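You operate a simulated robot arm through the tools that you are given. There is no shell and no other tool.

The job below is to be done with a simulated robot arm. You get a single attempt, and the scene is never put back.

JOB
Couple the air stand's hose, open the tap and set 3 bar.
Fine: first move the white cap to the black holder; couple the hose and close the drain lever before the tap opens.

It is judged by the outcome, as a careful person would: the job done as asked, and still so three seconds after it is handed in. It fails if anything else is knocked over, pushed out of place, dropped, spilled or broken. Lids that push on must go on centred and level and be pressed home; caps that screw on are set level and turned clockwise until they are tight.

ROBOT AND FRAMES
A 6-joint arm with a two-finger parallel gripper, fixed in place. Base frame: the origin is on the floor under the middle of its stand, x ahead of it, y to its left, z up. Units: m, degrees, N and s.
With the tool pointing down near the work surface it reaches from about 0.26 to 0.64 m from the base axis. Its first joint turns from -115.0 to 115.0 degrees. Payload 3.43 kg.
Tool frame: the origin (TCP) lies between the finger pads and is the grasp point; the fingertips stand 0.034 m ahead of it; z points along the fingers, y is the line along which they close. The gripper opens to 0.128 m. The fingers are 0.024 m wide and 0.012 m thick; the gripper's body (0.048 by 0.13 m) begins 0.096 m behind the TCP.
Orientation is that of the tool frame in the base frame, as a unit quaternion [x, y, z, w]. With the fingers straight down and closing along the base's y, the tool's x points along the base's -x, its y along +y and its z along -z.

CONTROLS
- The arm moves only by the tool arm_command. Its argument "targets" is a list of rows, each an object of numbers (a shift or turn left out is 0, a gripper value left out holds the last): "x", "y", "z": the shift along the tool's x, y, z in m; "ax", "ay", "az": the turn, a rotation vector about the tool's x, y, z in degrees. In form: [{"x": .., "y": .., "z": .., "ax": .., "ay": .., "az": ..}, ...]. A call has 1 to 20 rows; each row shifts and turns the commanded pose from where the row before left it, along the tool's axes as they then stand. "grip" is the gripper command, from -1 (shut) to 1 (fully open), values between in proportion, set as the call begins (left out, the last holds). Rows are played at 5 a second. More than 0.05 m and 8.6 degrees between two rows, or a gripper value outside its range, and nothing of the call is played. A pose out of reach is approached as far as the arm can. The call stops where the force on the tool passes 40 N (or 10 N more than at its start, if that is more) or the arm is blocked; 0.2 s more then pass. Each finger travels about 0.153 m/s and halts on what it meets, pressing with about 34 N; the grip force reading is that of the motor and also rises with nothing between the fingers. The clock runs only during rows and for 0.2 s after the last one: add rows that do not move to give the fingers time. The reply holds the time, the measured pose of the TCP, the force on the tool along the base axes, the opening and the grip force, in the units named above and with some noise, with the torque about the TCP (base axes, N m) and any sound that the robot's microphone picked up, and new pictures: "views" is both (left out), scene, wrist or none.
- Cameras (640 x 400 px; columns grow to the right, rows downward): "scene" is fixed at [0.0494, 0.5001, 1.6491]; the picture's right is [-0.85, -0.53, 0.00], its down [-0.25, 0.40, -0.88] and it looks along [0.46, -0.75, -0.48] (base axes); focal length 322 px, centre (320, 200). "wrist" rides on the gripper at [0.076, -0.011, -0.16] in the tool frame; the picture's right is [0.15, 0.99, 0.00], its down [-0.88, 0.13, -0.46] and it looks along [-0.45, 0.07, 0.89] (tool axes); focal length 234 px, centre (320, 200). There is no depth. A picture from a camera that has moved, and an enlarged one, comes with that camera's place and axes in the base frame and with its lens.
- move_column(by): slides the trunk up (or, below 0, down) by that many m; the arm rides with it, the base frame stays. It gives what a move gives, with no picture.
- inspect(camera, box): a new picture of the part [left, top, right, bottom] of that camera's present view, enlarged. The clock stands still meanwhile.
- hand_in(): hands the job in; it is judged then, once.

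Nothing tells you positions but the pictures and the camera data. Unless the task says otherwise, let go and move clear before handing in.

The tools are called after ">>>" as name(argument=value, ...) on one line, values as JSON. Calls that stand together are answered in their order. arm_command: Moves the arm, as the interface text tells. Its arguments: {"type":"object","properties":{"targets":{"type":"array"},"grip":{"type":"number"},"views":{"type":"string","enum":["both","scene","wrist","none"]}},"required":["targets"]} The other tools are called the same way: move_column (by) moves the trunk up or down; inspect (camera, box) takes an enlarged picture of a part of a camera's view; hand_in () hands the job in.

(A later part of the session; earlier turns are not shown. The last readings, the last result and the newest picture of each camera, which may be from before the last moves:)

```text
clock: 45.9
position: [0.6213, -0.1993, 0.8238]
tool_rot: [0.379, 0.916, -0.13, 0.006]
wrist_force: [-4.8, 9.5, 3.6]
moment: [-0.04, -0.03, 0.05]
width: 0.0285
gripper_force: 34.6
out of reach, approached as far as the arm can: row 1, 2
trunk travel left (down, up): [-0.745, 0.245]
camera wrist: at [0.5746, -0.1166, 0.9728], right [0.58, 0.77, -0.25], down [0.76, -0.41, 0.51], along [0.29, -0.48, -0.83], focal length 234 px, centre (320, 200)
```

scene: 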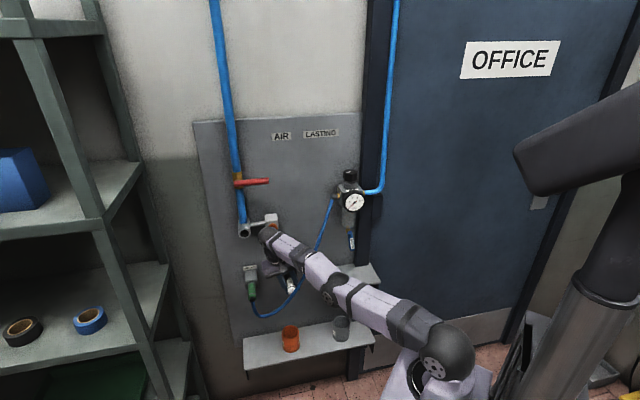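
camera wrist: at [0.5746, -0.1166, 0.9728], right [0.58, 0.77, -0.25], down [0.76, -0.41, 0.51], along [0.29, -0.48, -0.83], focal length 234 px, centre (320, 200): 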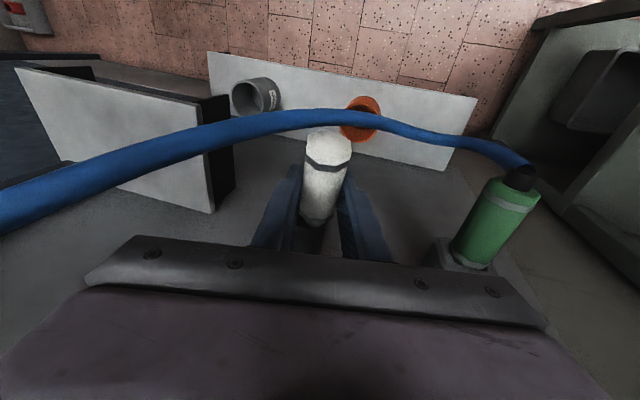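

>>> arm_command(targets=[{"ax": 5.47, "az": -0.565}, {"ax": 5.47, "az": -0.565}, {"x": 0}], views="none")

```text
clock: 46.6
position: [0.5991, -0.1941, 0.8198]
tool_rot: [0.369, 0.903, -0.219, -0.033]
wrist_force: [-0.1, -0.1, -0.6]
moment: [0.0, -0.01, 0.04]
width: 0.0287
gripper_force: 34.0
out of reach, approached as far as the arm can: row 1, 2
trunk travel left (down, up): [-0.745, 0.245]
```

>>> arm_command(targets=[{"y": 0.006, "z": -0.008}, {"y": 0.006, "z": -0.008}, {"y": 0.006, "z": -0.008}, {"x": 0}], views="both")

>>> inspect(camera="wrist", box=[240, 130, 400, 260])

```text
clock: 47.6
position: [0.6023, -0.1707, 0.8333]
tool_rot: [0.369, 0.903, -0.217, -0.034]
wrist_force: [0.6, 0.2, -0.5]
moment: [-0.01, -0.02, -0.02]
width: 0.0287
gripper_force: 34.1
out of reach, approached as far as the arm can: row 1, 2, 3
trunk travel left (down, up): [-0.745, 0.245]
camera wrist: at [0.5766, -0.0688, 0.9751], right [0.54, 0.73, -0.43], down [0.82, -0.35, 0.45], along [0.17, -0.59, -0.79], focal length 234 px, centre (320, 200)
```

scene: 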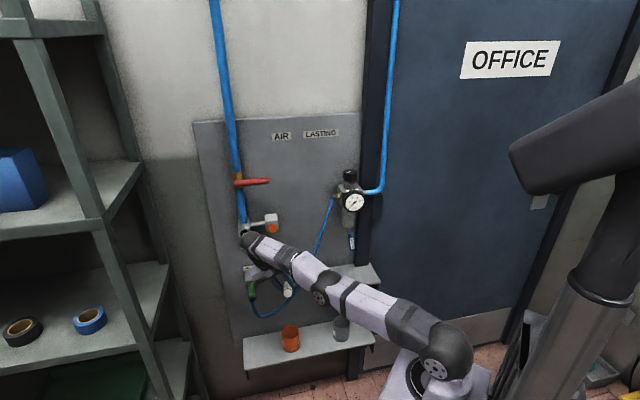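
wrist: 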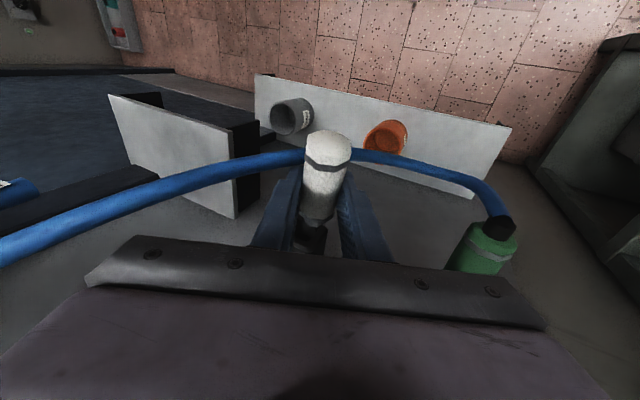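

```text
3.08 times, centred on (320, 195) of wrist
camera zoom: at [0.5766, -0.0688, 0.9751], right [0.54, 0.73, -0.43], down [0.82, -0.35, 0.45], along [0.17, -0.59, -0.79], focal length 720 px, centre (320, 215)
```

zoom: 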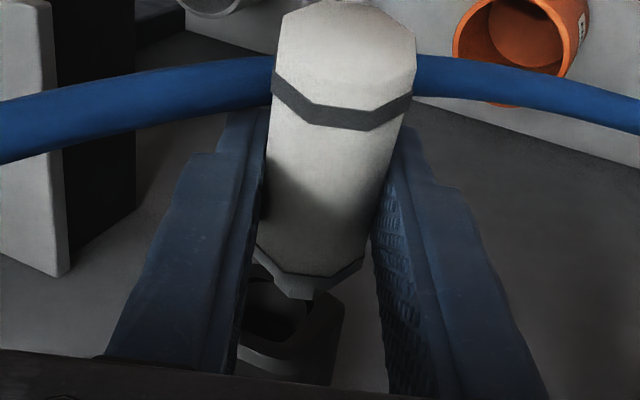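

>>> inspect(camera="wrist", box=[280, 205, 344, 259])

```text
7.41 times, centred on (312, 232) of wrist
camera zoom: at [0.5766, -0.0688, 0.9751], right [0.54, 0.73, -0.43], down [0.82, -0.35, 0.45], along [0.17, -0.59, -0.79], focal length 1735 px, centre (379, -37)
```

zoom: 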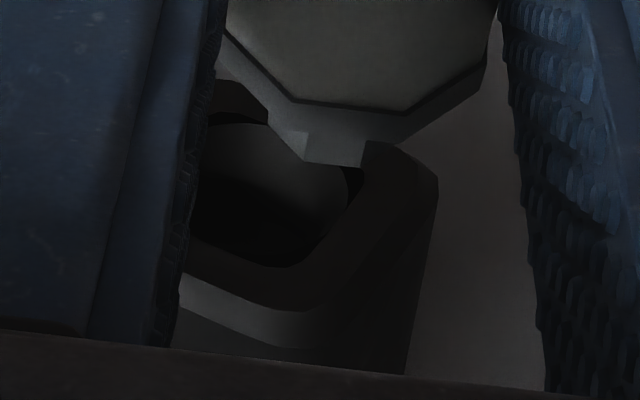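

The hole is clearly visible and I place its centre at a'=0.280, z=0.8035. I'll lift away from the hose, back out and re-pitch the tool so the cap is level. Then I'll lower the trunk to a better working height.

>>> arm_command(targets=[{"x": -0.0044, "y": -0.0077, "z": -0.0403}, {"x": -0.0044, "y": -0.0077, "z": -0.0403}, {"x": 0.0278, "y": -0.0088, "z": -0.0212}, {"x": 0.0278, "y": -0.0088, "z": -0.0212}, {"ay": -5.25}, {"ay": -5.25}, {"ax": -4.79, "az": 1.42}, {"ax": -4.79, "az": 1.42}, {"x": 0}], views="none")

```text
clock: 49.6
position: [0.6554, -0.1369, 0.9439]
tool_rot: [0.364, 0.911, -0.172, 0.083]
wrist_force: [0.3, 0.9, 0.1]
moment: [-0.02, 0.05, 0.0]
width: 0.0283
gripper_force: 34.0
out of reach, approached as far as the arm can: row 1, 2, 3, 4, 5, 6, 7, 8
trunk travel left (down, up): [-0.745, 0.245]
```

The arm has gone straight at the elbow, which explains the drift. I'll move down and outward to let the elbow bend the right way again, watching the result.

>>> arm_command(targets=[{"x": 0.0154, "y": 0.003, "z": 0.008}, {"x": 0.0154, "y": 0.003, "z": 0.008}, {"x": 0}], views="both")

```text
clock: 50.5
position: [0.6607, -0.1202, 0.9229]
tool_rot: [0.365, 0.911, -0.173, 0.083]
wrist_force: [-0.4, -0.2, 0.4]
moment: [-0.03, 0.03, -0.01]
width: 0.0286
gripper_force: 33.1
out of reach, approached as far as the arm can: row 1, 2
trunk travel left (down, up): [-0.745, 0.245]
camera wrist: at [0.5941, -0.0208, 1.053], right [0.58, 0.76, -0.29], down [0.71, -0.3, 0.63], along [0.39, -0.58, -0.72], focal length 234 px, centre (320, 200)
```

scene: 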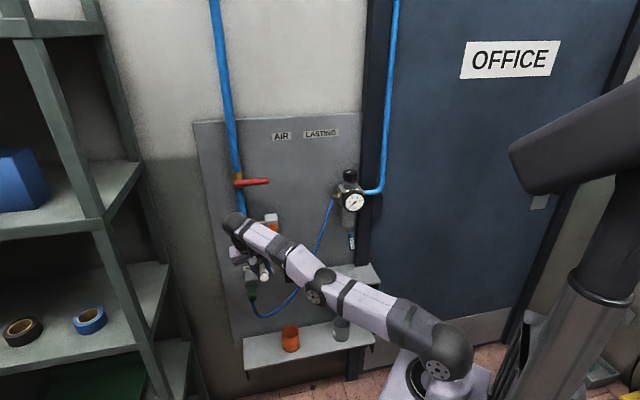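
wrist: 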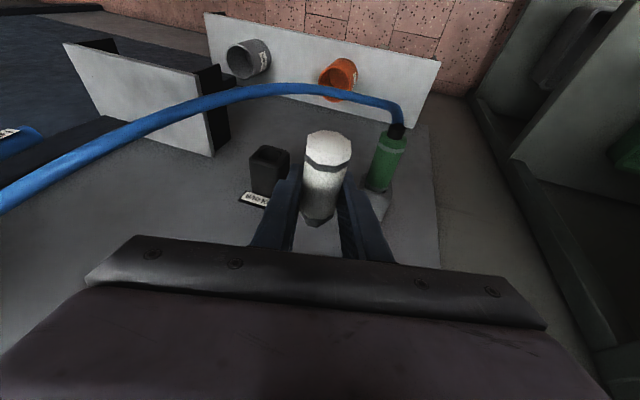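

>>> arm_command(targets=[{"x": -0.0082, "y": 0.0056, "z": 0.0009}, {"x": -0.0041, "y": 0.0028, "z": 0.0005}, {"x": 0.0055, "y": 0.0051, "z": 0.0185}, {"x": 0.0055, "y": 0.0051, "z": 0.0185}, {"x": 0}], views="scene")

```text
clock: 51.6
position: [0.6654, -0.1199, 0.8798]
tool_rot: [0.366, 0.911, -0.173, 0.084]
wrist_force: [-0.4, 0.3, -0.3]
moment: [0.0, -0.02, 0.01]
width: 0.0283
gripper_force: 33.6
out of reach, approached as far as the arm can: row 1, 2
trunk travel left (down, up): [-0.745, 0.245]
```

scene: 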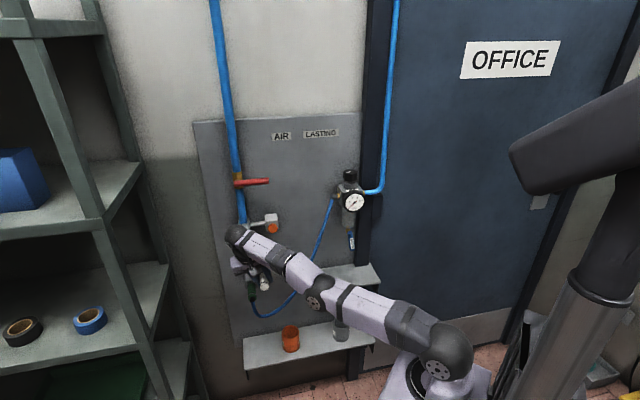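

>>> move_column(by=0.08)

>>> arm_command(targets=[{"x": 0.0055, "y": 0.0051, "z": 0.0185}, {"x": 0.0055, "y": 0.0051, "z": 0.0185}, {"x": 0.0055, "y": 0.0051, "z": 0.0185}, {"x": 0.0154, "y": 0.003, "z": 0.008}, {"x": 0.0154, "y": 0.003, "z": 0.008}, {"x": 0}], views="scene")

```text
clock: 52.8
position: [0.6659, -0.1195, 0.9595]
tool_rot: [0.365, 0.911, -0.172, 0.083]
wrist_force: [0.0, -0.4, -1.0]
moment: [0.0, -0.01, 0.01]
width: 0.0285
gripper_force: 33.9
trunk travel left (down, up): [-0.825, 0.165]
```

```text
clock: 54.2
position: [0.6661, -0.1029, 0.8729]
tool_rot: [0.365, 0.911, -0.173, 0.083]
wrist_force: [-0.9, 0.6, -0.3]
moment: [0.0, 0.04, -0.02]
width: 0.0286
gripper_force: 33.8
out of reach, approached as far as the arm can: row 4, 5
trunk travel left (down, up): [-0.825, 0.165]
```

scene: 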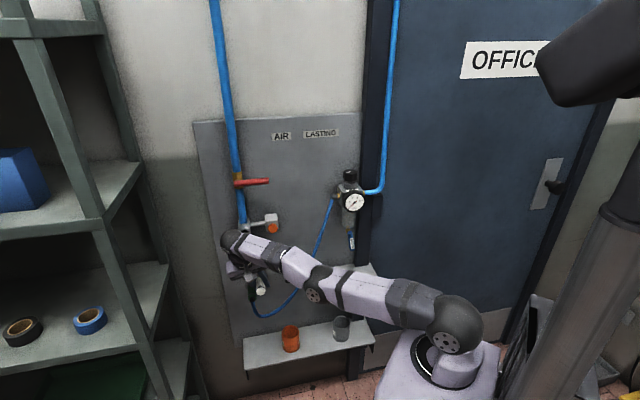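

>>> move_column(by=0.06)

>>> arm_command(targets=[{"x": 0.0108, "y": -0.006, "z": 0.0027}, {"x": 0.0108, "y": -0.006, "z": 0.0027}, {"x": 0.0108, "y": -0.006, "z": 0.0027}, {"x": 0.0108, "y": -0.006, "z": 0.0027}, {"x": 0.0108, "y": -0.006, "z": 0.0027}, {"x": 0.0108, "y": -0.006, "z": 0.0027}, {"x": 0}], views="scene")

```text
clock: 55.2
position: [0.6672, -0.1029, 0.933]
tool_rot: [0.366, 0.911, -0.173, 0.082]
wrist_force: [-0.1, 1.1, 0.1]
moment: [0.0, 0.02, 0.0]
width: 0.0284
gripper_force: 34.1
trunk travel left (down, up): [-0.885, 0.105]
```

```text
clock: 56.8
position: [0.6637, -0.0939, 0.9081]
tool_rot: [0.364, 0.911, -0.173, 0.081]
wrist_force: [0.8, -0.2, -0.3]
moment: [-0.02, 0.04, -0.04]
width: 0.0286
gripper_force: 33.8
out of reach, approached as far as the arm can: row 1, 2, 3, 4, 5, 6
trunk travel left (down, up): [-0.885, 0.105]
```

scene: 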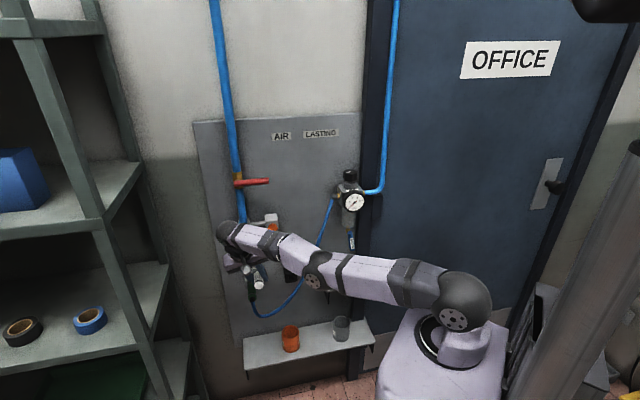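

The elbow is sagging below the straight line, so the arm is in the wrong bend. I'll swing away from the panel and lift it, then come back down so the elbow bends upward again.

>>> arm_command(targets=[{"x": 0.0211, "y": 0.0307, "z": -0.0147}, {"x": 0.0211, "y": 0.0307, "z": -0.0147}, {"x": 0.0211, "y": 0.0307, "z": -0.0147}, {"x": -0.0124, "y": -0.0114, "z": -0.0416}, {"x": -0.0124, "y": -0.0114, "z": -0.0416}, {"x": -0.0124, "y": -0.0114, "z": -0.0416}, {"x": -0.0124, "y": -0.0114, "z": -0.0416}, {"x": 0}], views="scene")

```text
clock: 58.6
position: [0.6472, 0.0247, 1.0881]
tool_rot: [0.365, 0.911, -0.174, 0.082]
wrist_force: [0.8, 0.4, -0.3]
moment: [-0.01, -0.02, 0.03]
width: 0.0281
gripper_force: 34.2
out of reach, approached as far as the arm can: row 1, 2, 3, 6, 7
trunk travel left (down, up): [-0.885, 0.105]
```

scene: 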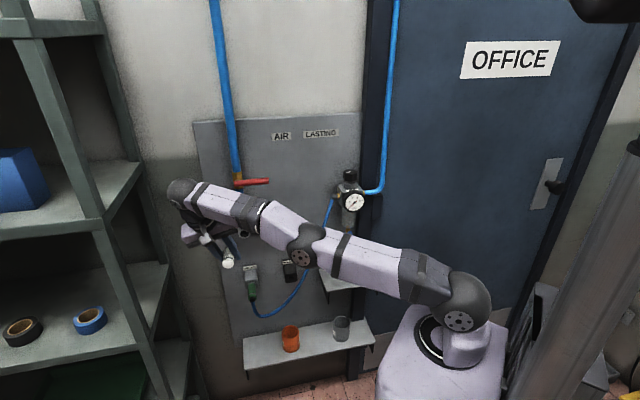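

>>> arm_command(targets=[{"x": 0.0111, "y": 0.0101, "z": 0.037}, {"x": 0.0111, "y": 0.0101, "z": 0.037}, {"x": 0.0111, "y": 0.0101, "z": 0.037}, {"x": 0}], views="scene")

```text
clock: 59.6
position: [0.655, 0.0248, 0.969]
tool_rot: [0.365, 0.911, -0.174, 0.083]
wrist_force: [-0.4, 0.4, 0.5]
moment: [0.01, 0.01, 0.02]
width: 0.0285
gripper_force: 34.0
out of reach, approached as far as the arm can: row 2
trunk travel left (down, up): [-0.885, 0.105]
```

scene: 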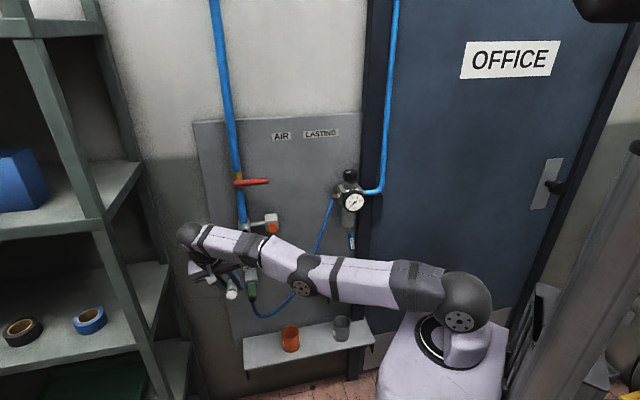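

>>> arm_command(targets=[{"x": -0.0279, "y": 0.0285, "z": 0.0005}, {"x": -0.0279, "y": 0.0285, "z": 0.0005}, {"x": 0.011, "y": 0.0101, "z": 0.037}, {"x": 0.0194, "y": -0.0092, "z": 0.0183}, {"x": 0.0194, "y": -0.0092, "z": 0.0183}, {"x": 0}], views="scene")

```text
clock: 61.0
position: [0.6474, 0.0228, 0.8826]
tool_rot: [0.365, 0.911, -0.174, 0.081]
wrist_force: [-0.2, 0.3, 0.3]
moment: [-0.01, 0.03, -0.02]
width: 0.0282
gripper_force: 33.6
out of reach, approached as far as the arm can: row 1, 2, 4, 5
trunk travel left (down, up): [-0.885, 0.105]
```

scene: 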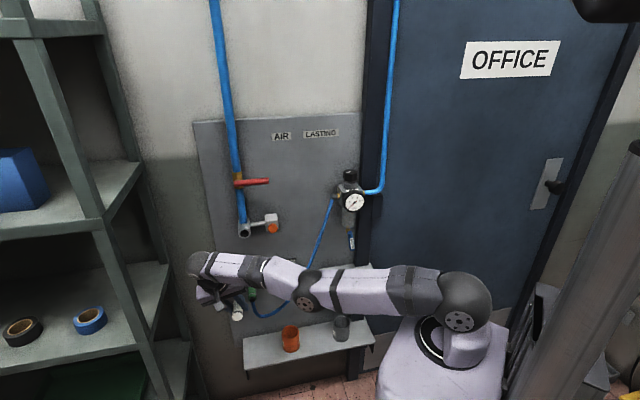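

>>> arm_command(targets=[{"x": -0.0193, "y": -0.0042, "z": -0.0415}, {"x": -0.0193, "y": -0.0042, "z": -0.0415}, {"x": -0.0193, "y": -0.0042, "z": -0.0415}, {"x": -0.0193, "y": -0.0042, "z": -0.0415}, {"x": -0.0193, "y": -0.0042, "z": -0.0415}, {"x": -0.0279, "y": 0.0285, "z": 0.0005}, {"x": -0.0279, "y": 0.0285, "z": 0.0005}, {"x": -0.0279, "y": 0.0285, "z": 0.0005}, {"x": 0}], views="scene")

```text
clock: 63.0
position: [0.648, 0.0165, 1.0834]
tool_rot: [0.365, 0.911, -0.173, 0.083]
wrist_force: [0.0, -0.2, 0.2]
moment: [-0.02, -0.02, 0.01]
width: 0.0285
gripper_force: 34.0
out of reach, approached as far as the arm can: row 2, 3, 4, 5, 6, 7, 8
trunk travel left (down, up): [-0.885, 0.105]
```

scene: 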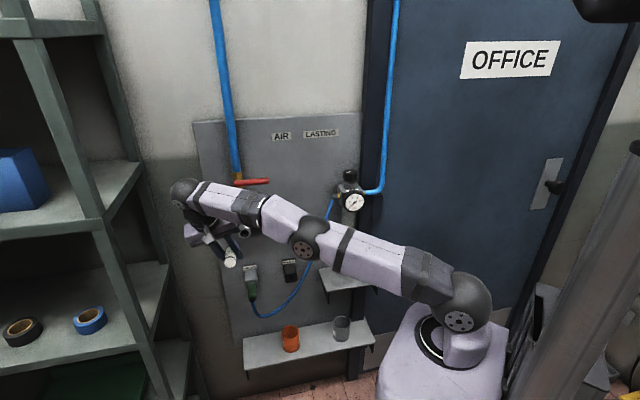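

>>> arm_command(targets=[{"x": 0.0055, "y": 0.0051, "z": 0.0185}, {"x": 0.0055, "y": 0.0051, "z": 0.0185}, {"x": 0.0055, "y": 0.0051, "z": 0.0185}, {"x": 0.0055, "y": 0.0051, "z": 0.0185}, {"x": 0.0055, "y": 0.0051, "z": 0.0185}, {"x": 0}], views="scene")

```text
clock: 64.4
position: [0.6475, 0.0176, 0.9841]
tool_rot: [0.364, 0.911, -0.174, 0.083]
wrist_force: [-0.5, 0.1, -0.4]
moment: [0.0, 0.02, 0.02]
width: 0.0283
gripper_force: 34.3
trunk travel left (down, up): [-0.885, 0.105]
```

scene: 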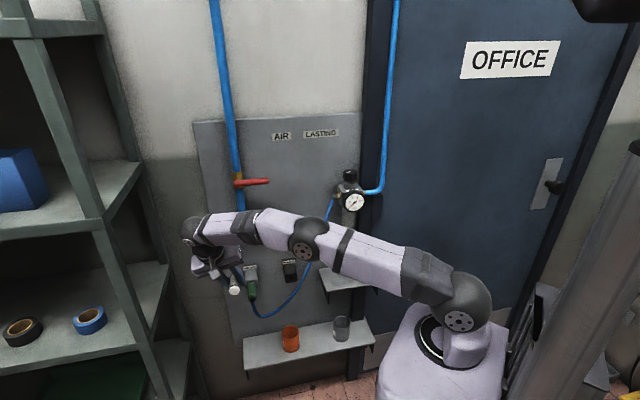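

The elbow is bent upward again and the flags are gone. I'll pull in a little to stay away from full stretch, then lower the trunk to a better height.

>>> arm_command(targets=[{"x": 0.0195, "y": -0.0067, "z": -0.0041}, {"x": 0.0195, "y": -0.0067, "z": -0.0041}, {"x": 0.0195, "y": -0.0067, "z": -0.0041}, {"x": 0}], views="none")

>>> move_column(by=-0.16)

>>> arm_command(targets=[{"x": -0.0055, "y": -0.0051, "z": -0.0185}, {"x": -0.0055, "y": -0.0051, "z": -0.0185}, {"x": 0}], views="both")

```text
clock: 65.4
position: [0.5914, 0.0436, 0.9854]
tool_rot: [0.365, 0.911, -0.173, 0.082]
wrist_force: [-0.1, -0.2, -0.8]
moment: [0.03, 0.0, 0.0]
width: 0.0285
gripper_force: 34.2
trunk travel left (down, up): [-0.885, 0.105]
```

```text
clock: 67.2
position: [0.591, 0.044, 0.8267]
tool_rot: [0.365, 0.911, -0.174, 0.083]
wrist_force: [1.0, 1.3, -0.8]
moment: [0.01, 0.01, 0.0]
width: 0.0286
gripper_force: 34.4
trunk travel left (down, up): [-0.725, 0.265]
```

```text
clock: 68.0
position: [0.5898, 0.0443, 0.8657]
tool_rot: [0.366, 0.911, -0.174, 0.082]
wrist_force: [0.1, 0.7, -0.7]
moment: [-0.04, -0.03, -0.02]
width: 0.0285
gripper_force: 34.1
trunk travel left (down, up): [-0.725, 0.265]
camera wrist: at [0.5245, 0.1439, 0.9957], right [0.58, 0.76, -0.29], down [0.71, -0.3, 0.63], along [0.39, -0.58, -0.72], focal length 234 px, centre (320, 200)
```

scene: 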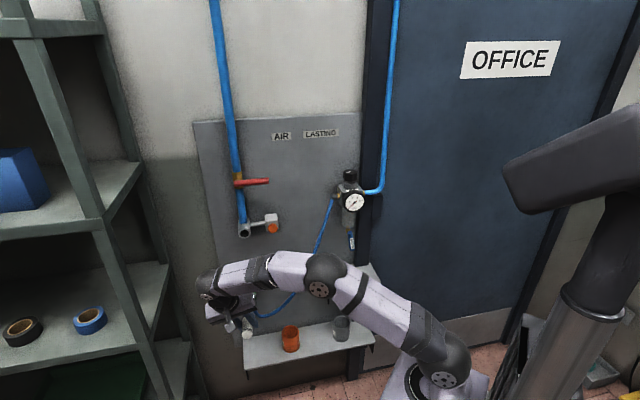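
wrist: 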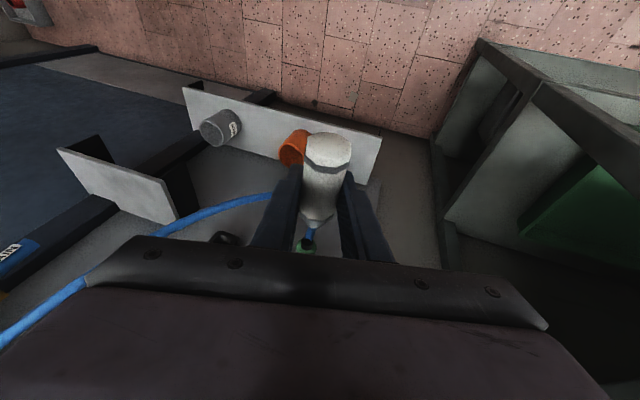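

>>> inspect(camera="wrist", box=[280, 125, 370, 235])

>>> inspect(camera="scene", box=[190, 280, 290, 350])

```text
3.64 times, centred on (325, 180) of wrist
camera zoom: at [0.5245, 0.1439, 0.9957], right [0.58, 0.76, -0.29], down [0.71, -0.3, 0.63], along [0.39, -0.58, -0.72], focal length 852 px, centre (302, 273)
```

zoom: 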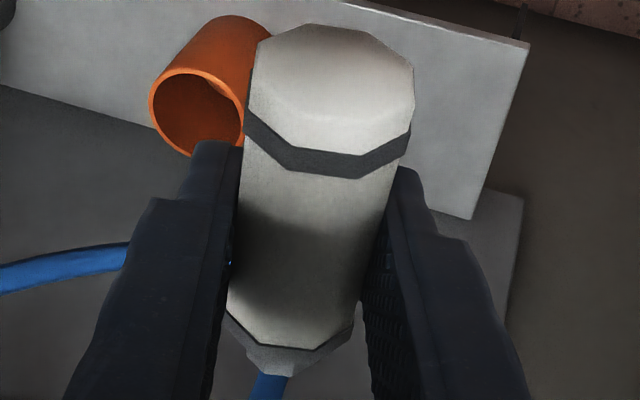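

```text
5.71 times, centred on (240, 315) of scene
camera zoom: at [0.0494, 0.5001, 1.6491], right [-0.85, -0.53, 0.0], down [-0.25, 0.4, -0.88], along [0.46, -0.75, -0.48], focal length 1837 px, centre (777, -457)
```

zoom: 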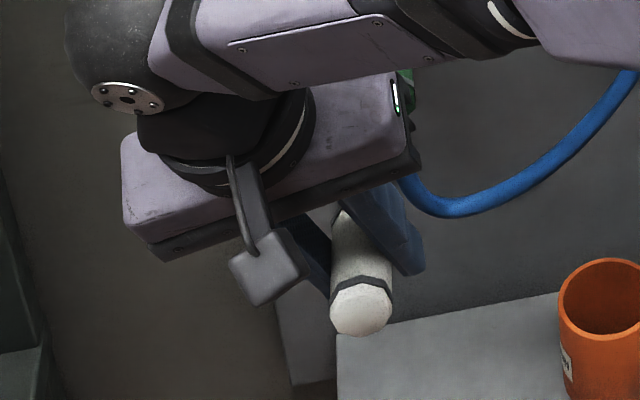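

The cap sits level now, with the stub end about 46 mm ahead of and 14 mm below the grasp point. I'll move to a point up and left of the black holder.

>>> arm_command(targets=[{"x": -0.0282, "y": -0.0268, "z": 0.0065}, {"x": -0.0282, "y": -0.0268, "z": 0.0065}, {"x": -0.0282, "y": -0.0268, "z": 0.0065}, {"x": -0.0281, "y": -0.027, "z": 0.0065}, {"x": 0}], views="both")

```text
clock: 69.2
position: [0.5983, -0.1108, 0.9017]
tool_rot: [0.365, 0.911, -0.173, 0.084]
wrist_force: [-0.1, -0.4, -0.2]
moment: [0.0, 0.01, -0.01]
width: 0.0286
gripper_force: 33.8
trunk travel left (down, up): [-0.725, 0.265]
camera wrist: at [0.5318, -0.0113, 1.0319], right [0.58, 0.76, -0.29], down [0.71, -0.3, 0.63], along [0.39, -0.58, -0.72], focal length 234 px, centre (320, 200)
```

scene: 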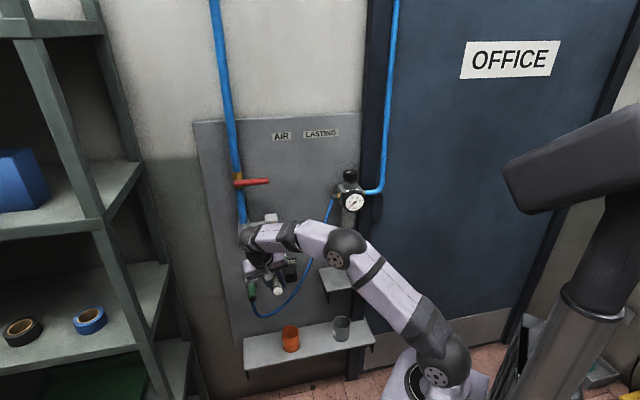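
wrist: 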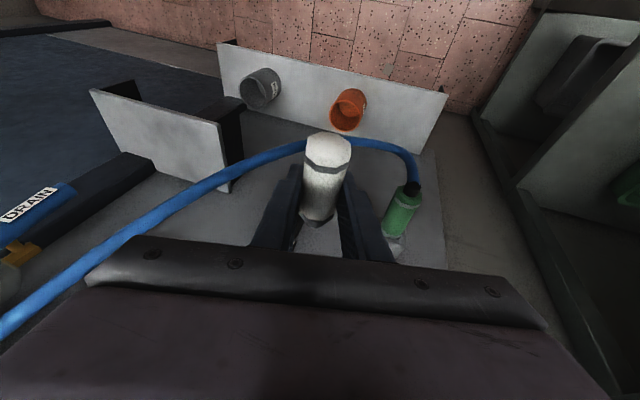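

>>> inspect(camera="scene", box=[240, 235, 330, 305])

```text
5.71 times, centred on (285, 270) of scene
camera zoom: at [0.0494, 0.5001, 1.6491], right [-0.85, -0.53, 0.0], down [-0.25, 0.4, -0.88], along [0.46, -0.75, -0.48], focal length 1837 px, centre (520, -200)
```

zoom: 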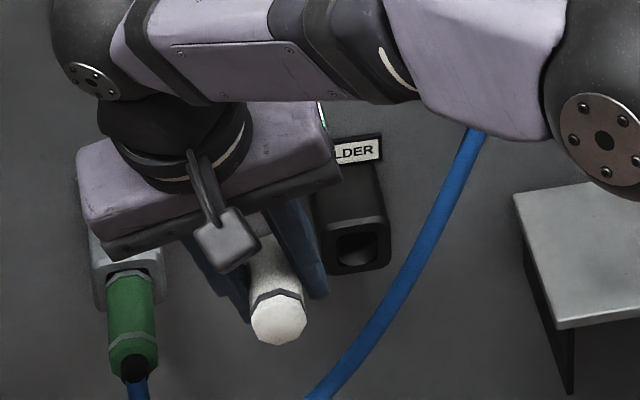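

>>> arm_command(targets=[{"x": -0.0163, "y": 0.0007, "z": 0.0241}, {"x": -0.0163, "y": 0.0007, "z": 0.0241}, {"x": -0.0163, "y": 0.0008, "z": 0.0242}, {"x": 0}], views="wrist")

>>> inspect(camera="wrist", box=[260, 110, 380, 260])

```text
clock: 70.2
position: [0.6355, -0.168, 0.8463]
tool_rot: [0.365, 0.911, -0.174, 0.084]
wrist_force: [0.5, -0.3, 0.0]
moment: [0.01, -0.01, -0.02]
width: 0.0282
gripper_force: 33.6
trunk travel left (down, up): [-0.725, 0.265]
camera wrist: at [0.5701, -0.0675, 0.9768], right [0.58, 0.76, -0.29], down [0.71, -0.3, 0.63], along [0.39, -0.58, -0.72], focal length 234 px, centre (320, 200)
```

wrist: 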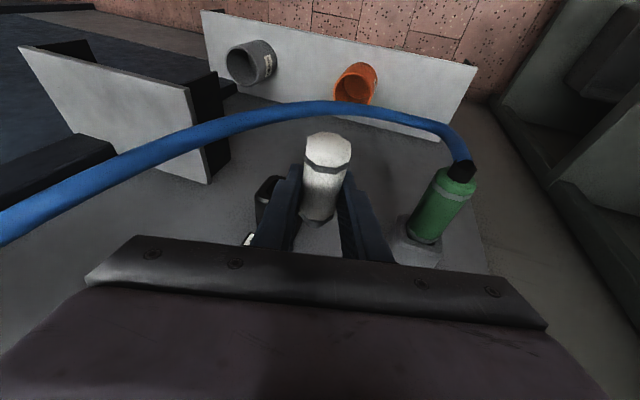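

```text
2.67 times, centred on (320, 185) of wrist
camera zoom: at [0.5701, -0.0675, 0.9768], right [0.58, 0.76, -0.29], down [0.71, -0.3, 0.63], along [0.39, -0.58, -0.72], focal length 624 px, centre (320, 240)
```

zoom: 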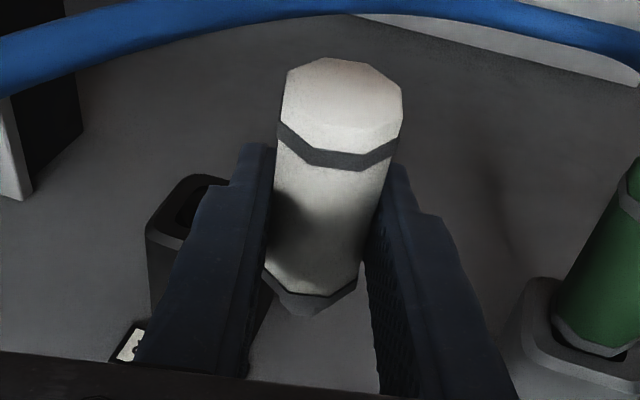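

>>> arm_command(targets=[{"x": 0.003, "y": -0.0119, "z": 0.0117}, {"x": 0.003, "y": -0.0119, "z": 0.0117}, {"x": 0}], views="wrist")

>>> inspect(camera="wrist", box=[260, 110, 380, 260])

```text
clock: 71.0
position: [0.6157, -0.1866, 0.8288]
tool_rot: [0.365, 0.911, -0.173, 0.083]
wrist_force: [-0.8, -0.5, -0.3]
moment: [0.01, -0.02, -0.04]
width: 0.0285
gripper_force: 33.6
trunk travel left (down, up): [-0.725, 0.265]
camera wrist: at [0.5504, -0.0885, 0.9591], right [0.58, 0.76, -0.29], down [0.71, -0.3, 0.63], along [0.39, -0.58, -0.72], focal length 234 px, centre (320, 200)
```

wrist: 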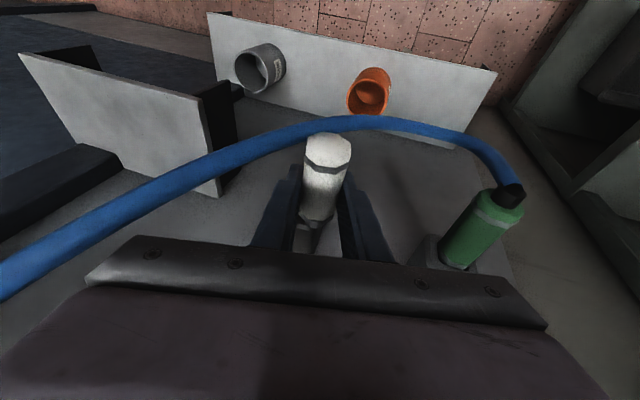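

```text
2.67 times, centred on (320, 185) of wrist
camera zoom: at [0.5504, -0.0885, 0.9591], right [0.58, 0.76, -0.29], down [0.71, -0.3, 0.63], along [0.39, -0.58, -0.72], focal length 624 px, centre (320, 240)
```

zoom: 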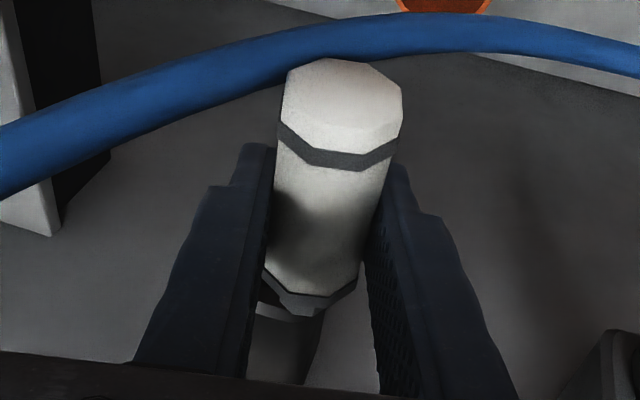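

>>> arm_command(targets=[{"x": 0.0014, "y": -0.0089, "z": 0.0082}, {"x": 0.0014, "y": -0.0089, "z": 0.0081}, {"x": 0}], views="both")

>>> inspect(camera="wrist", box=[260, 110, 380, 260])

>>> inspect(camera="wrist", box=[285, 200, 355, 260])

>>> inspect(camera="scene", box=[240, 235, 330, 305])

```text
clock: 71.8
position: [0.6029, -0.2041, 0.8185]
tool_rot: [0.365, 0.911, -0.174, 0.083]
wrist_force: [-0.2, 0.6, -0.8]
moment: [-0.01, 0.03, 0.03]
width: 0.0284
gripper_force: 33.9
trunk travel left (down, up): [-0.725, 0.265]
camera wrist: at [0.537, -0.1052, 0.9482], right [0.58, 0.76, -0.29], down [0.71, -0.3, 0.63], along [0.39, -0.58, -0.72], focal length 234 px, centre (320, 200)
```

scene: 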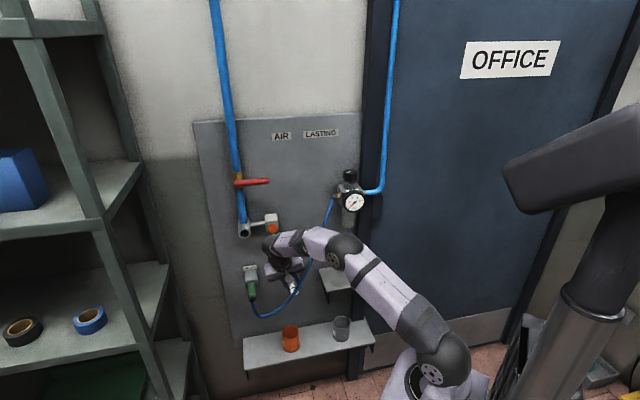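
wrist: 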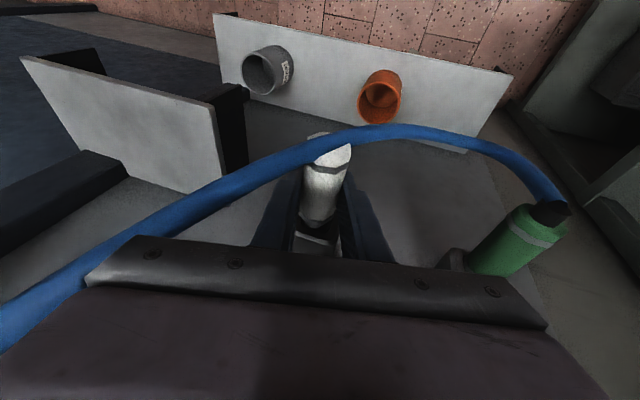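

```text
2.67 times, centred on (320, 185) of wrist
camera zoom: at [0.537, -0.1052, 0.9482], right [0.58, 0.76, -0.29], down [0.71, -0.3, 0.63], along [0.39, -0.58, -0.72], focal length 624 px, centre (320, 240)
```

zoom: 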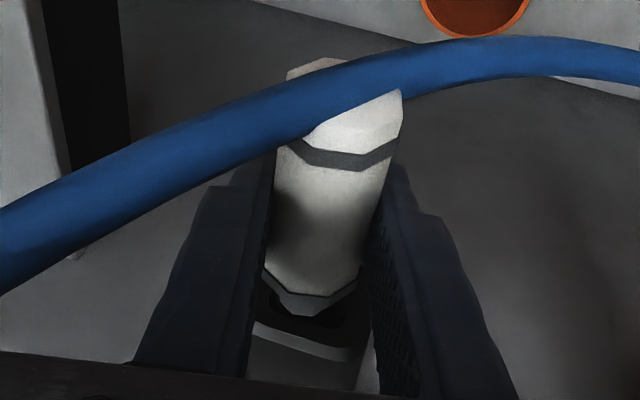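

```text
6.67 times, centred on (320, 230) of wrist
camera zoom: at [0.537, -0.1052, 0.9482], right [0.58, 0.76, -0.29], down [0.71, -0.3, 0.63], along [0.39, -0.58, -0.72], focal length 1561 px, centre (320, 0)
```

zoom: 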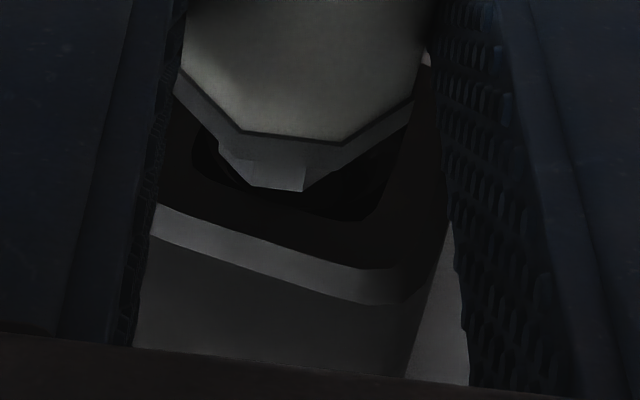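

```text
5.71 times, centred on (285, 270) of scene
camera zoom: at [0.0494, 0.5001, 1.6491], right [-0.85, -0.53, 0.0], down [-0.25, 0.4, -0.88], along [0.46, -0.75, -0.48], focal length 1837 px, centre (520, -200)
```

zoom: 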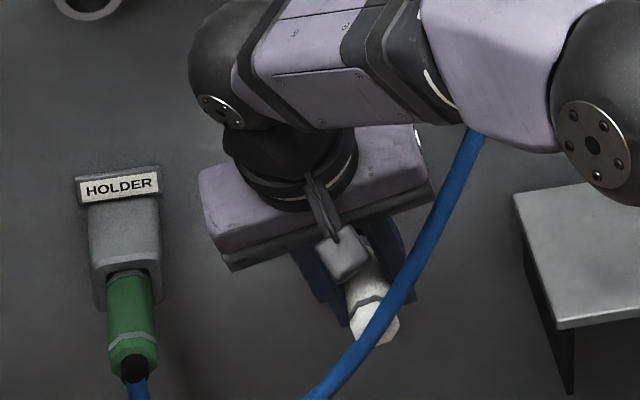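

The stub is centred in front of the hole and there is no contact. I'll push straight in along the panel normal in small steps, watching the force.

>>> arm_command(targets=[{"x": -0.0048, "y": 0.0015, "z": 0.0014}, {"x": -0.0048, "z": 0.0014}, {"x": 0}], views="wrist")

>>> inspect(camera="wrist", box=[285, 200, 355, 260])

```text
clock: 72.7
position: [0.6092, -0.2079, 0.8183]
tool_rot: [0.366, 0.911, -0.174, 0.08]
wrist_force: [-7.4, 10.7, -0.2]
moment: [0.01, -0.01, 0.07]
width: 0.0283
gripper_force: 34.3
trunk travel left (down, up): [-0.725, 0.265]
camera wrist: at [0.543, -0.1096, 0.9474], right [0.58, 0.76, -0.29], down [0.72, -0.3, 0.63], along [0.39, -0.58, -0.72], focal length 234 px, centre (320, 200)
```

wrist: 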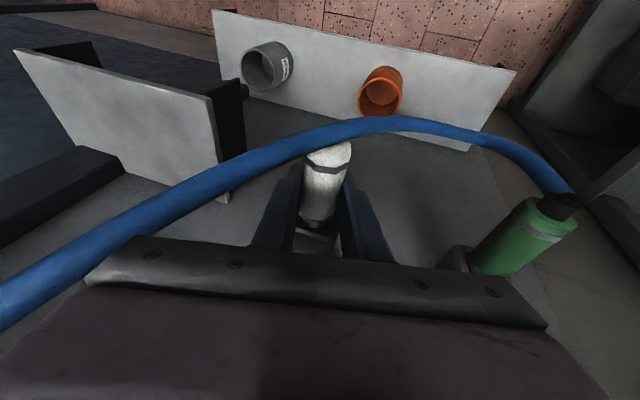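

```text
6.67 times, centred on (320, 230) of wrist
camera zoom: at [0.543, -0.1096, 0.9474], right [0.58, 0.76, -0.29], down [0.72, -0.3, 0.63], along [0.39, -0.58, -0.72], focal length 1561 px, centre (320, 0)
```

zoom: 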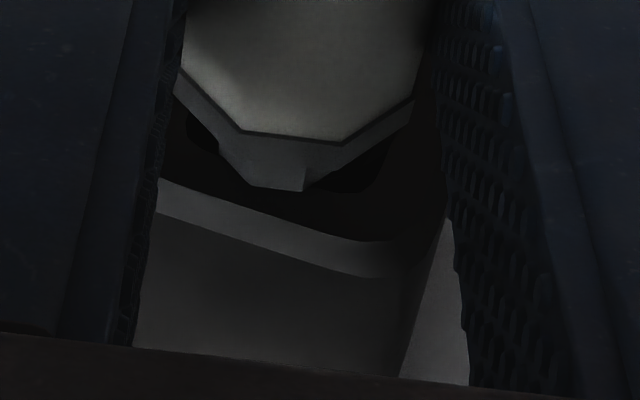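

The stub's top edge is meeting the upper rim, which matches the better estimate of the hole at z=0.798. I'll back off slightly, go 6 mm lower and push again.

>>> arm_command(targets=[{"x": 0.0046, "y": 0.0005, "z": 0.0049}, {"x": -0.0038, "z": 0.0011}, {"x": 0}], views="wrist")

>>> inspect(camera="wrist", box=[285, 200, 355, 260])

```text
clock: 73.5
position: [0.609, -0.2112, 0.8112]
tool_rot: [0.364, 0.911, -0.174, 0.084]
wrist_force: [-0.1, 0.1, -0.6]
moment: [-0.02, -0.02, 0.03]
width: 0.0284
gripper_force: 34.5
trunk travel left (down, up): [-0.725, 0.265]
camera wrist: at [0.5439, -0.1124, 0.9418], right [0.58, 0.76, -0.29], down [0.71, -0.3, 0.63], along [0.39, -0.58, -0.72], focal length 234 px, centre (320, 200)
```

wrist: 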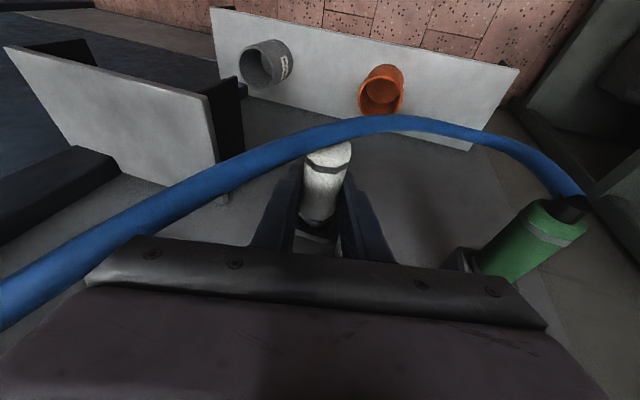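

```text
6.67 times, centred on (320, 230) of wrist
camera zoom: at [0.5439, -0.1124, 0.9418], right [0.58, 0.76, -0.29], down [0.71, -0.3, 0.63], along [0.39, -0.58, -0.72], focal length 1561 px, centre (320, 0)
```

zoom: 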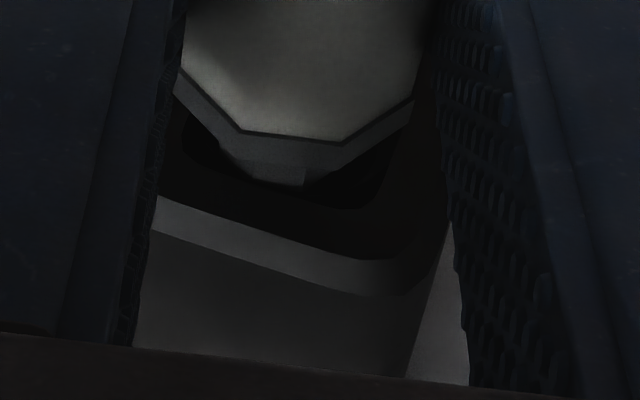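

>>> arm_command(targets=[{"x": -0.0048, "z": 0.0014}, {"x": 0}], views="none")

>>> arm_command(targets=[{"x": -0.0029, "z": 0.0009}, {"x": 0}], views="wrist")

>>> inspect(camera="wrist", box=[270, 120, 370, 260])

```text
clock: 74.0
position: [0.6131, -0.2146, 0.8105]
tool_rot: [0.365, 0.911, -0.173, 0.08]
wrist_force: [-1.0, 1.7, -4.1]
moment: [0.11, 0.08, -0.02]
width: 0.0284
gripper_force: 33.8
trunk travel left (down, up): [-0.725, 0.265]
```

```text
clock: 74.7
position: [0.6165, -0.2182, 0.8093]
tool_rot: [0.365, 0.911, -0.173, 0.081]
wrist_force: [-0.6, 0.1, -10.7]
moment: [0.25, 0.22, 0.02]
width: 0.0283
gripper_force: 34.3
trunk travel left (down, up): [-0.725, 0.265]
camera wrist: at [0.5508, -0.1178, 0.94], right [0.58, 0.76, -0.29], down [0.71, -0.3, 0.63], along [0.39, -0.58, -0.72], focal length 234 px, centre (320, 200)
```

wrist: 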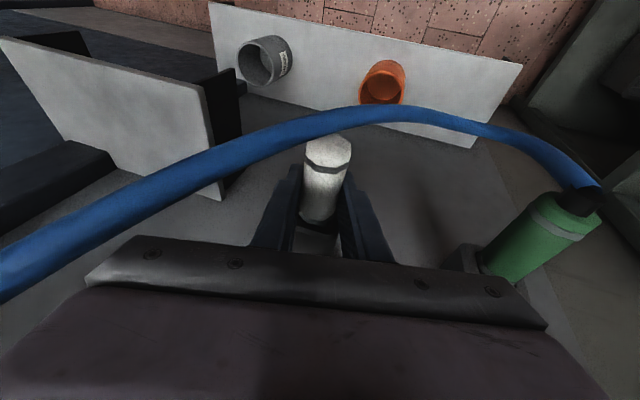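

```text
2.86 times, centred on (320, 190) of wrist
camera zoom: at [0.5508, -0.1178, 0.94], right [0.58, 0.76, -0.29], down [0.71, -0.3, 0.63], along [0.39, -0.58, -0.72], focal length 669 px, centre (320, 229)
```

zoom: 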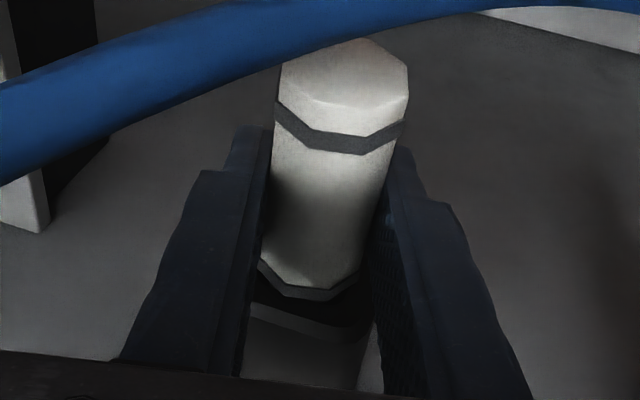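

>>> arm_command(targets=[{"x": 0.0006, "y": 0.0005, "z": 0.0018}, {"x": 0}], views="none")

>>> arm_command(targets=[{"x": -0.0029, "z": 0.0009}, {"x": 0}], views="none")

```text
clock: 75.2
position: [0.6154, -0.2176, 0.8078]
tool_rot: [0.365, 0.911, -0.174, 0.083]
wrist_force: [-1.4, 0.0, -5.4]
moment: [0.13, 0.11, -0.06]
width: 0.0285
gripper_force: 33.7
trunk travel left (down, up): [-0.725, 0.265]
```

```text
clock: 75.8
position: [0.6178, -0.2182, 0.8097]
tool_rot: [0.364, 0.911, -0.173, 0.082]
wrist_force: [-5.8, 6.7, -3.5]
moment: [0.02, -0.01, 0.05]
width: 0.0286
gripper_force: 33.9
trunk travel left (down, up): [-0.725, 0.265]
```

>>> arm_command(targets=[{"x": -0.0029, "z": 0.0009}, {"x": 0}], views="wrist")

>>> inspect(camera="wrist", box=[280, 190, 360, 260])

```text
clock: 76.5
position: [0.6185, -0.2172, 0.8085]
tool_rot: [0.365, 0.911, -0.173, 0.08]
wrist_force: [-14.5, 19.7, -4.4]
moment: [-0.05, -0.13, 0.14]
width: 0.0281
gripper_force: 34.0
trunk travel left (down, up): [-0.725, 0.265]
camera wrist: at [0.5526, -0.1189, 0.94], right [0.58, 0.76, -0.29], down [0.72, -0.3, 0.63], along [0.39, -0.58, -0.72], focal length 234 px, centre (320, 200)
```

wrist: 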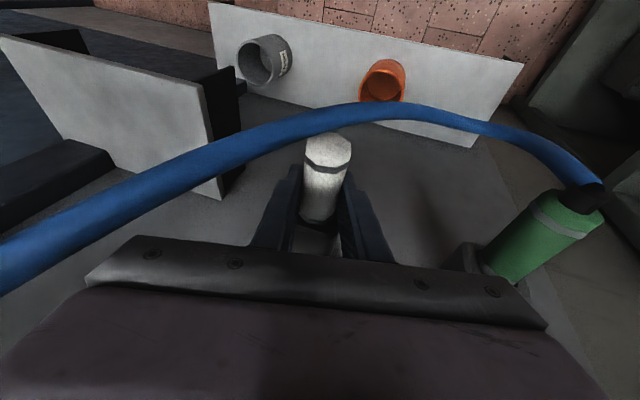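

```text
5.71 times, centred on (320, 225) of wrist
camera zoom: at [0.5526, -0.1189, 0.94], right [0.58, 0.76, -0.29], down [0.72, -0.3, 0.63], along [0.39, -0.58, -0.72], focal length 1338 px, centre (320, 57)
```

zoom: 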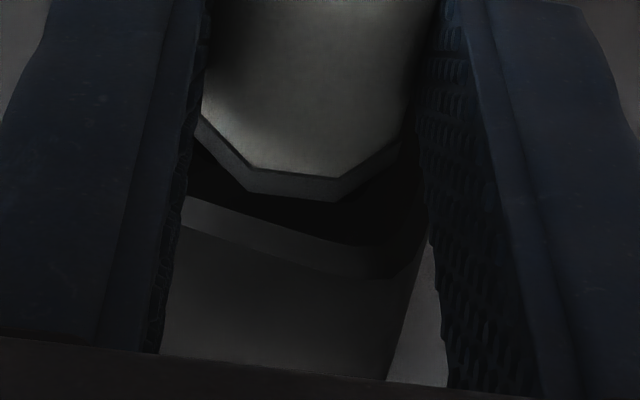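

The cap is pressed home, with about 24 N against the stop and its ring at the mouth like the coupling in its own holder. I'll ease the push and probe a little up and down to check that it is captured before letting go.

>>> arm_command(targets=[{"x": 0.0026, "z": 0.0001}, {"x": 0}], views="none")

>>> arm_command(targets=[{"x": 0.0006, "y": 0.0005, "z": 0.0018}, {"x": 0}], views="none")

>>> arm_command(targets=[{"x": 0.0003, "y": 0.0003, "z": 0.0009}, {"x": 0}], views="none")

```text
clock: 77.0
position: [0.6171, -0.2183, 0.8101]
tool_rot: [0.365, 0.911, -0.174, 0.083]
wrist_force: [-9.3, 14.4, -2.9]
moment: [0.15, 0.2, 0.05]
width: 0.0282
gripper_force: 34.2
trunk travel left (down, up): [-0.725, 0.265]
```

```text
clock: 77.7
position: [0.6184, -0.2179, 0.8092]
tool_rot: [0.365, 0.911, -0.173, 0.084]
wrist_force: [-9.6, 17.2, 8.4]
moment: [0.24, 0.27, 0.0]
width: 0.0285
gripper_force: 34.4
trunk travel left (down, up): [-0.725, 0.265]
```

```text
clock: 78.2
position: [0.6169, -0.2187, 0.8088]
tool_rot: [0.366, 0.91, -0.174, 0.087]
wrist_force: [-6.5, 16.2, 17.1]
moment: [0.17, 0.14, 0.02]
width: 0.0286
gripper_force: 33.9
trunk travel left (down, up): [-0.725, 0.265]
```

Moving 3 mm either way builds force quickly, so the cap is snugly captured. I'll return to the neutral point, ease the push and open the fingers.

>>> arm_command(targets=[{"x": 0.0002, "y": -0.0006, "z": -0.0022}, {"x": 0}], views="none")

>>> arm_command(targets=[{"x": 0.0008, "z": -0.0002}, {"x": 0}], grip=-0.35, views="both")

```text
clock: 78.8
position: [0.6183, -0.2186, 0.8091]
tool_rot: [0.364, 0.911, -0.174, 0.085]
wrist_force: [1.5, 10.9, 10.9]
moment: [0.09, 0.01, 0.12]
width: 0.0283
gripper_force: 33.6
trunk travel left (down, up): [-0.725, 0.265]
```

```text
clock: 79.5
position: [0.6155, -0.2191, 0.806]
tool_rot: [0.365, 0.911, -0.174, 0.082]
wrist_force: [0.1, 0.2, -0.4]
moment: [0.01, 0.02, 0.03]
width: 0.0417
gripper_force: 0.1
trunk travel left (down, up): [-0.725, 0.265]
camera wrist: at [0.5509, -0.1197, 0.9367], right [0.58, 0.76, -0.29], down [0.71, -0.3, 0.63], along [0.39, -0.58, -0.72], focal length 234 px, centre (320, 200)
```

scene: 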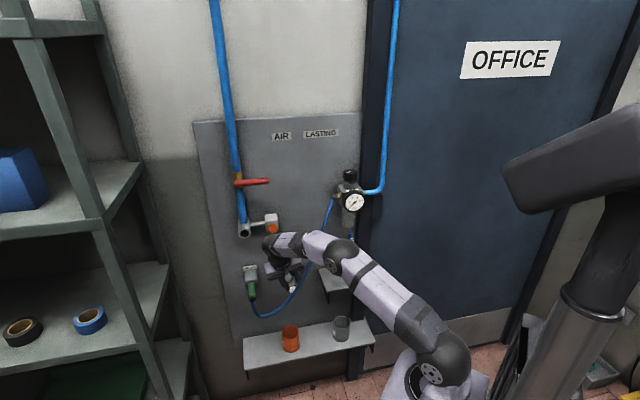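
wrist: 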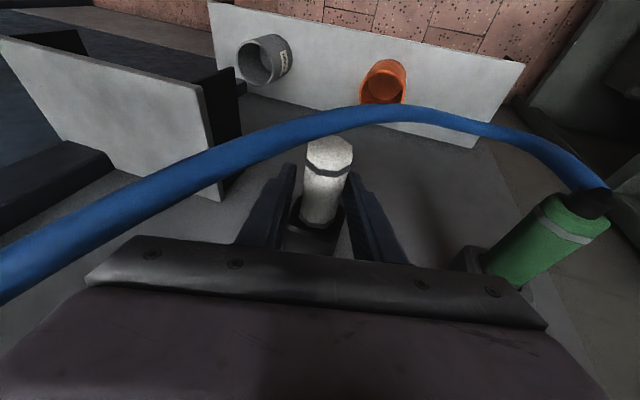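

>>> inspect(camera="wrist", box=[270, 125, 370, 255])

>>> inspect(camera="scene", box=[240, 235, 330, 305])

```text
3.08 times, centred on (320, 190) of wrist
camera zoom: at [0.5509, -0.1197, 0.9367], right [0.58, 0.76, -0.29], down [0.71, -0.3, 0.63], along [0.39, -0.58, -0.72], focal length 720 px, centre (320, 231)
```

zoom: 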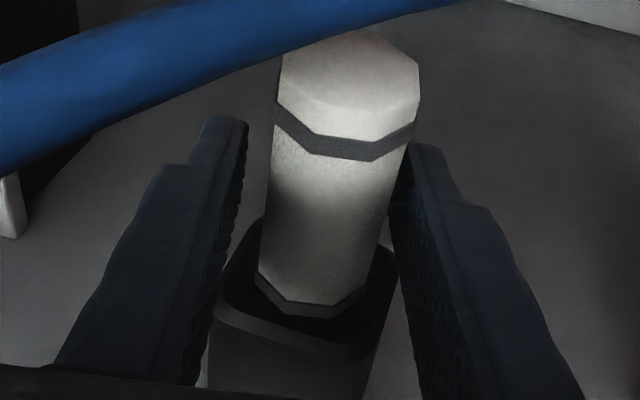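

```text
5.71 times, centred on (285, 270) of scene
camera zoom: at [0.0494, 0.5001, 1.6491], right [-0.85, -0.53, 0.0], down [-0.25, 0.4, -0.88], along [0.46, -0.75, -0.48], focal length 1837 px, centre (520, -200)
```

zoom: 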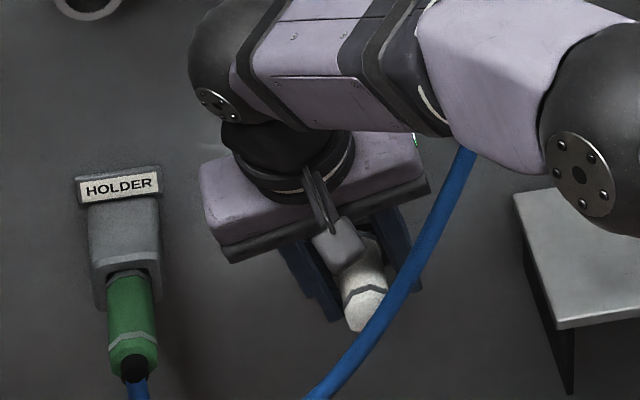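

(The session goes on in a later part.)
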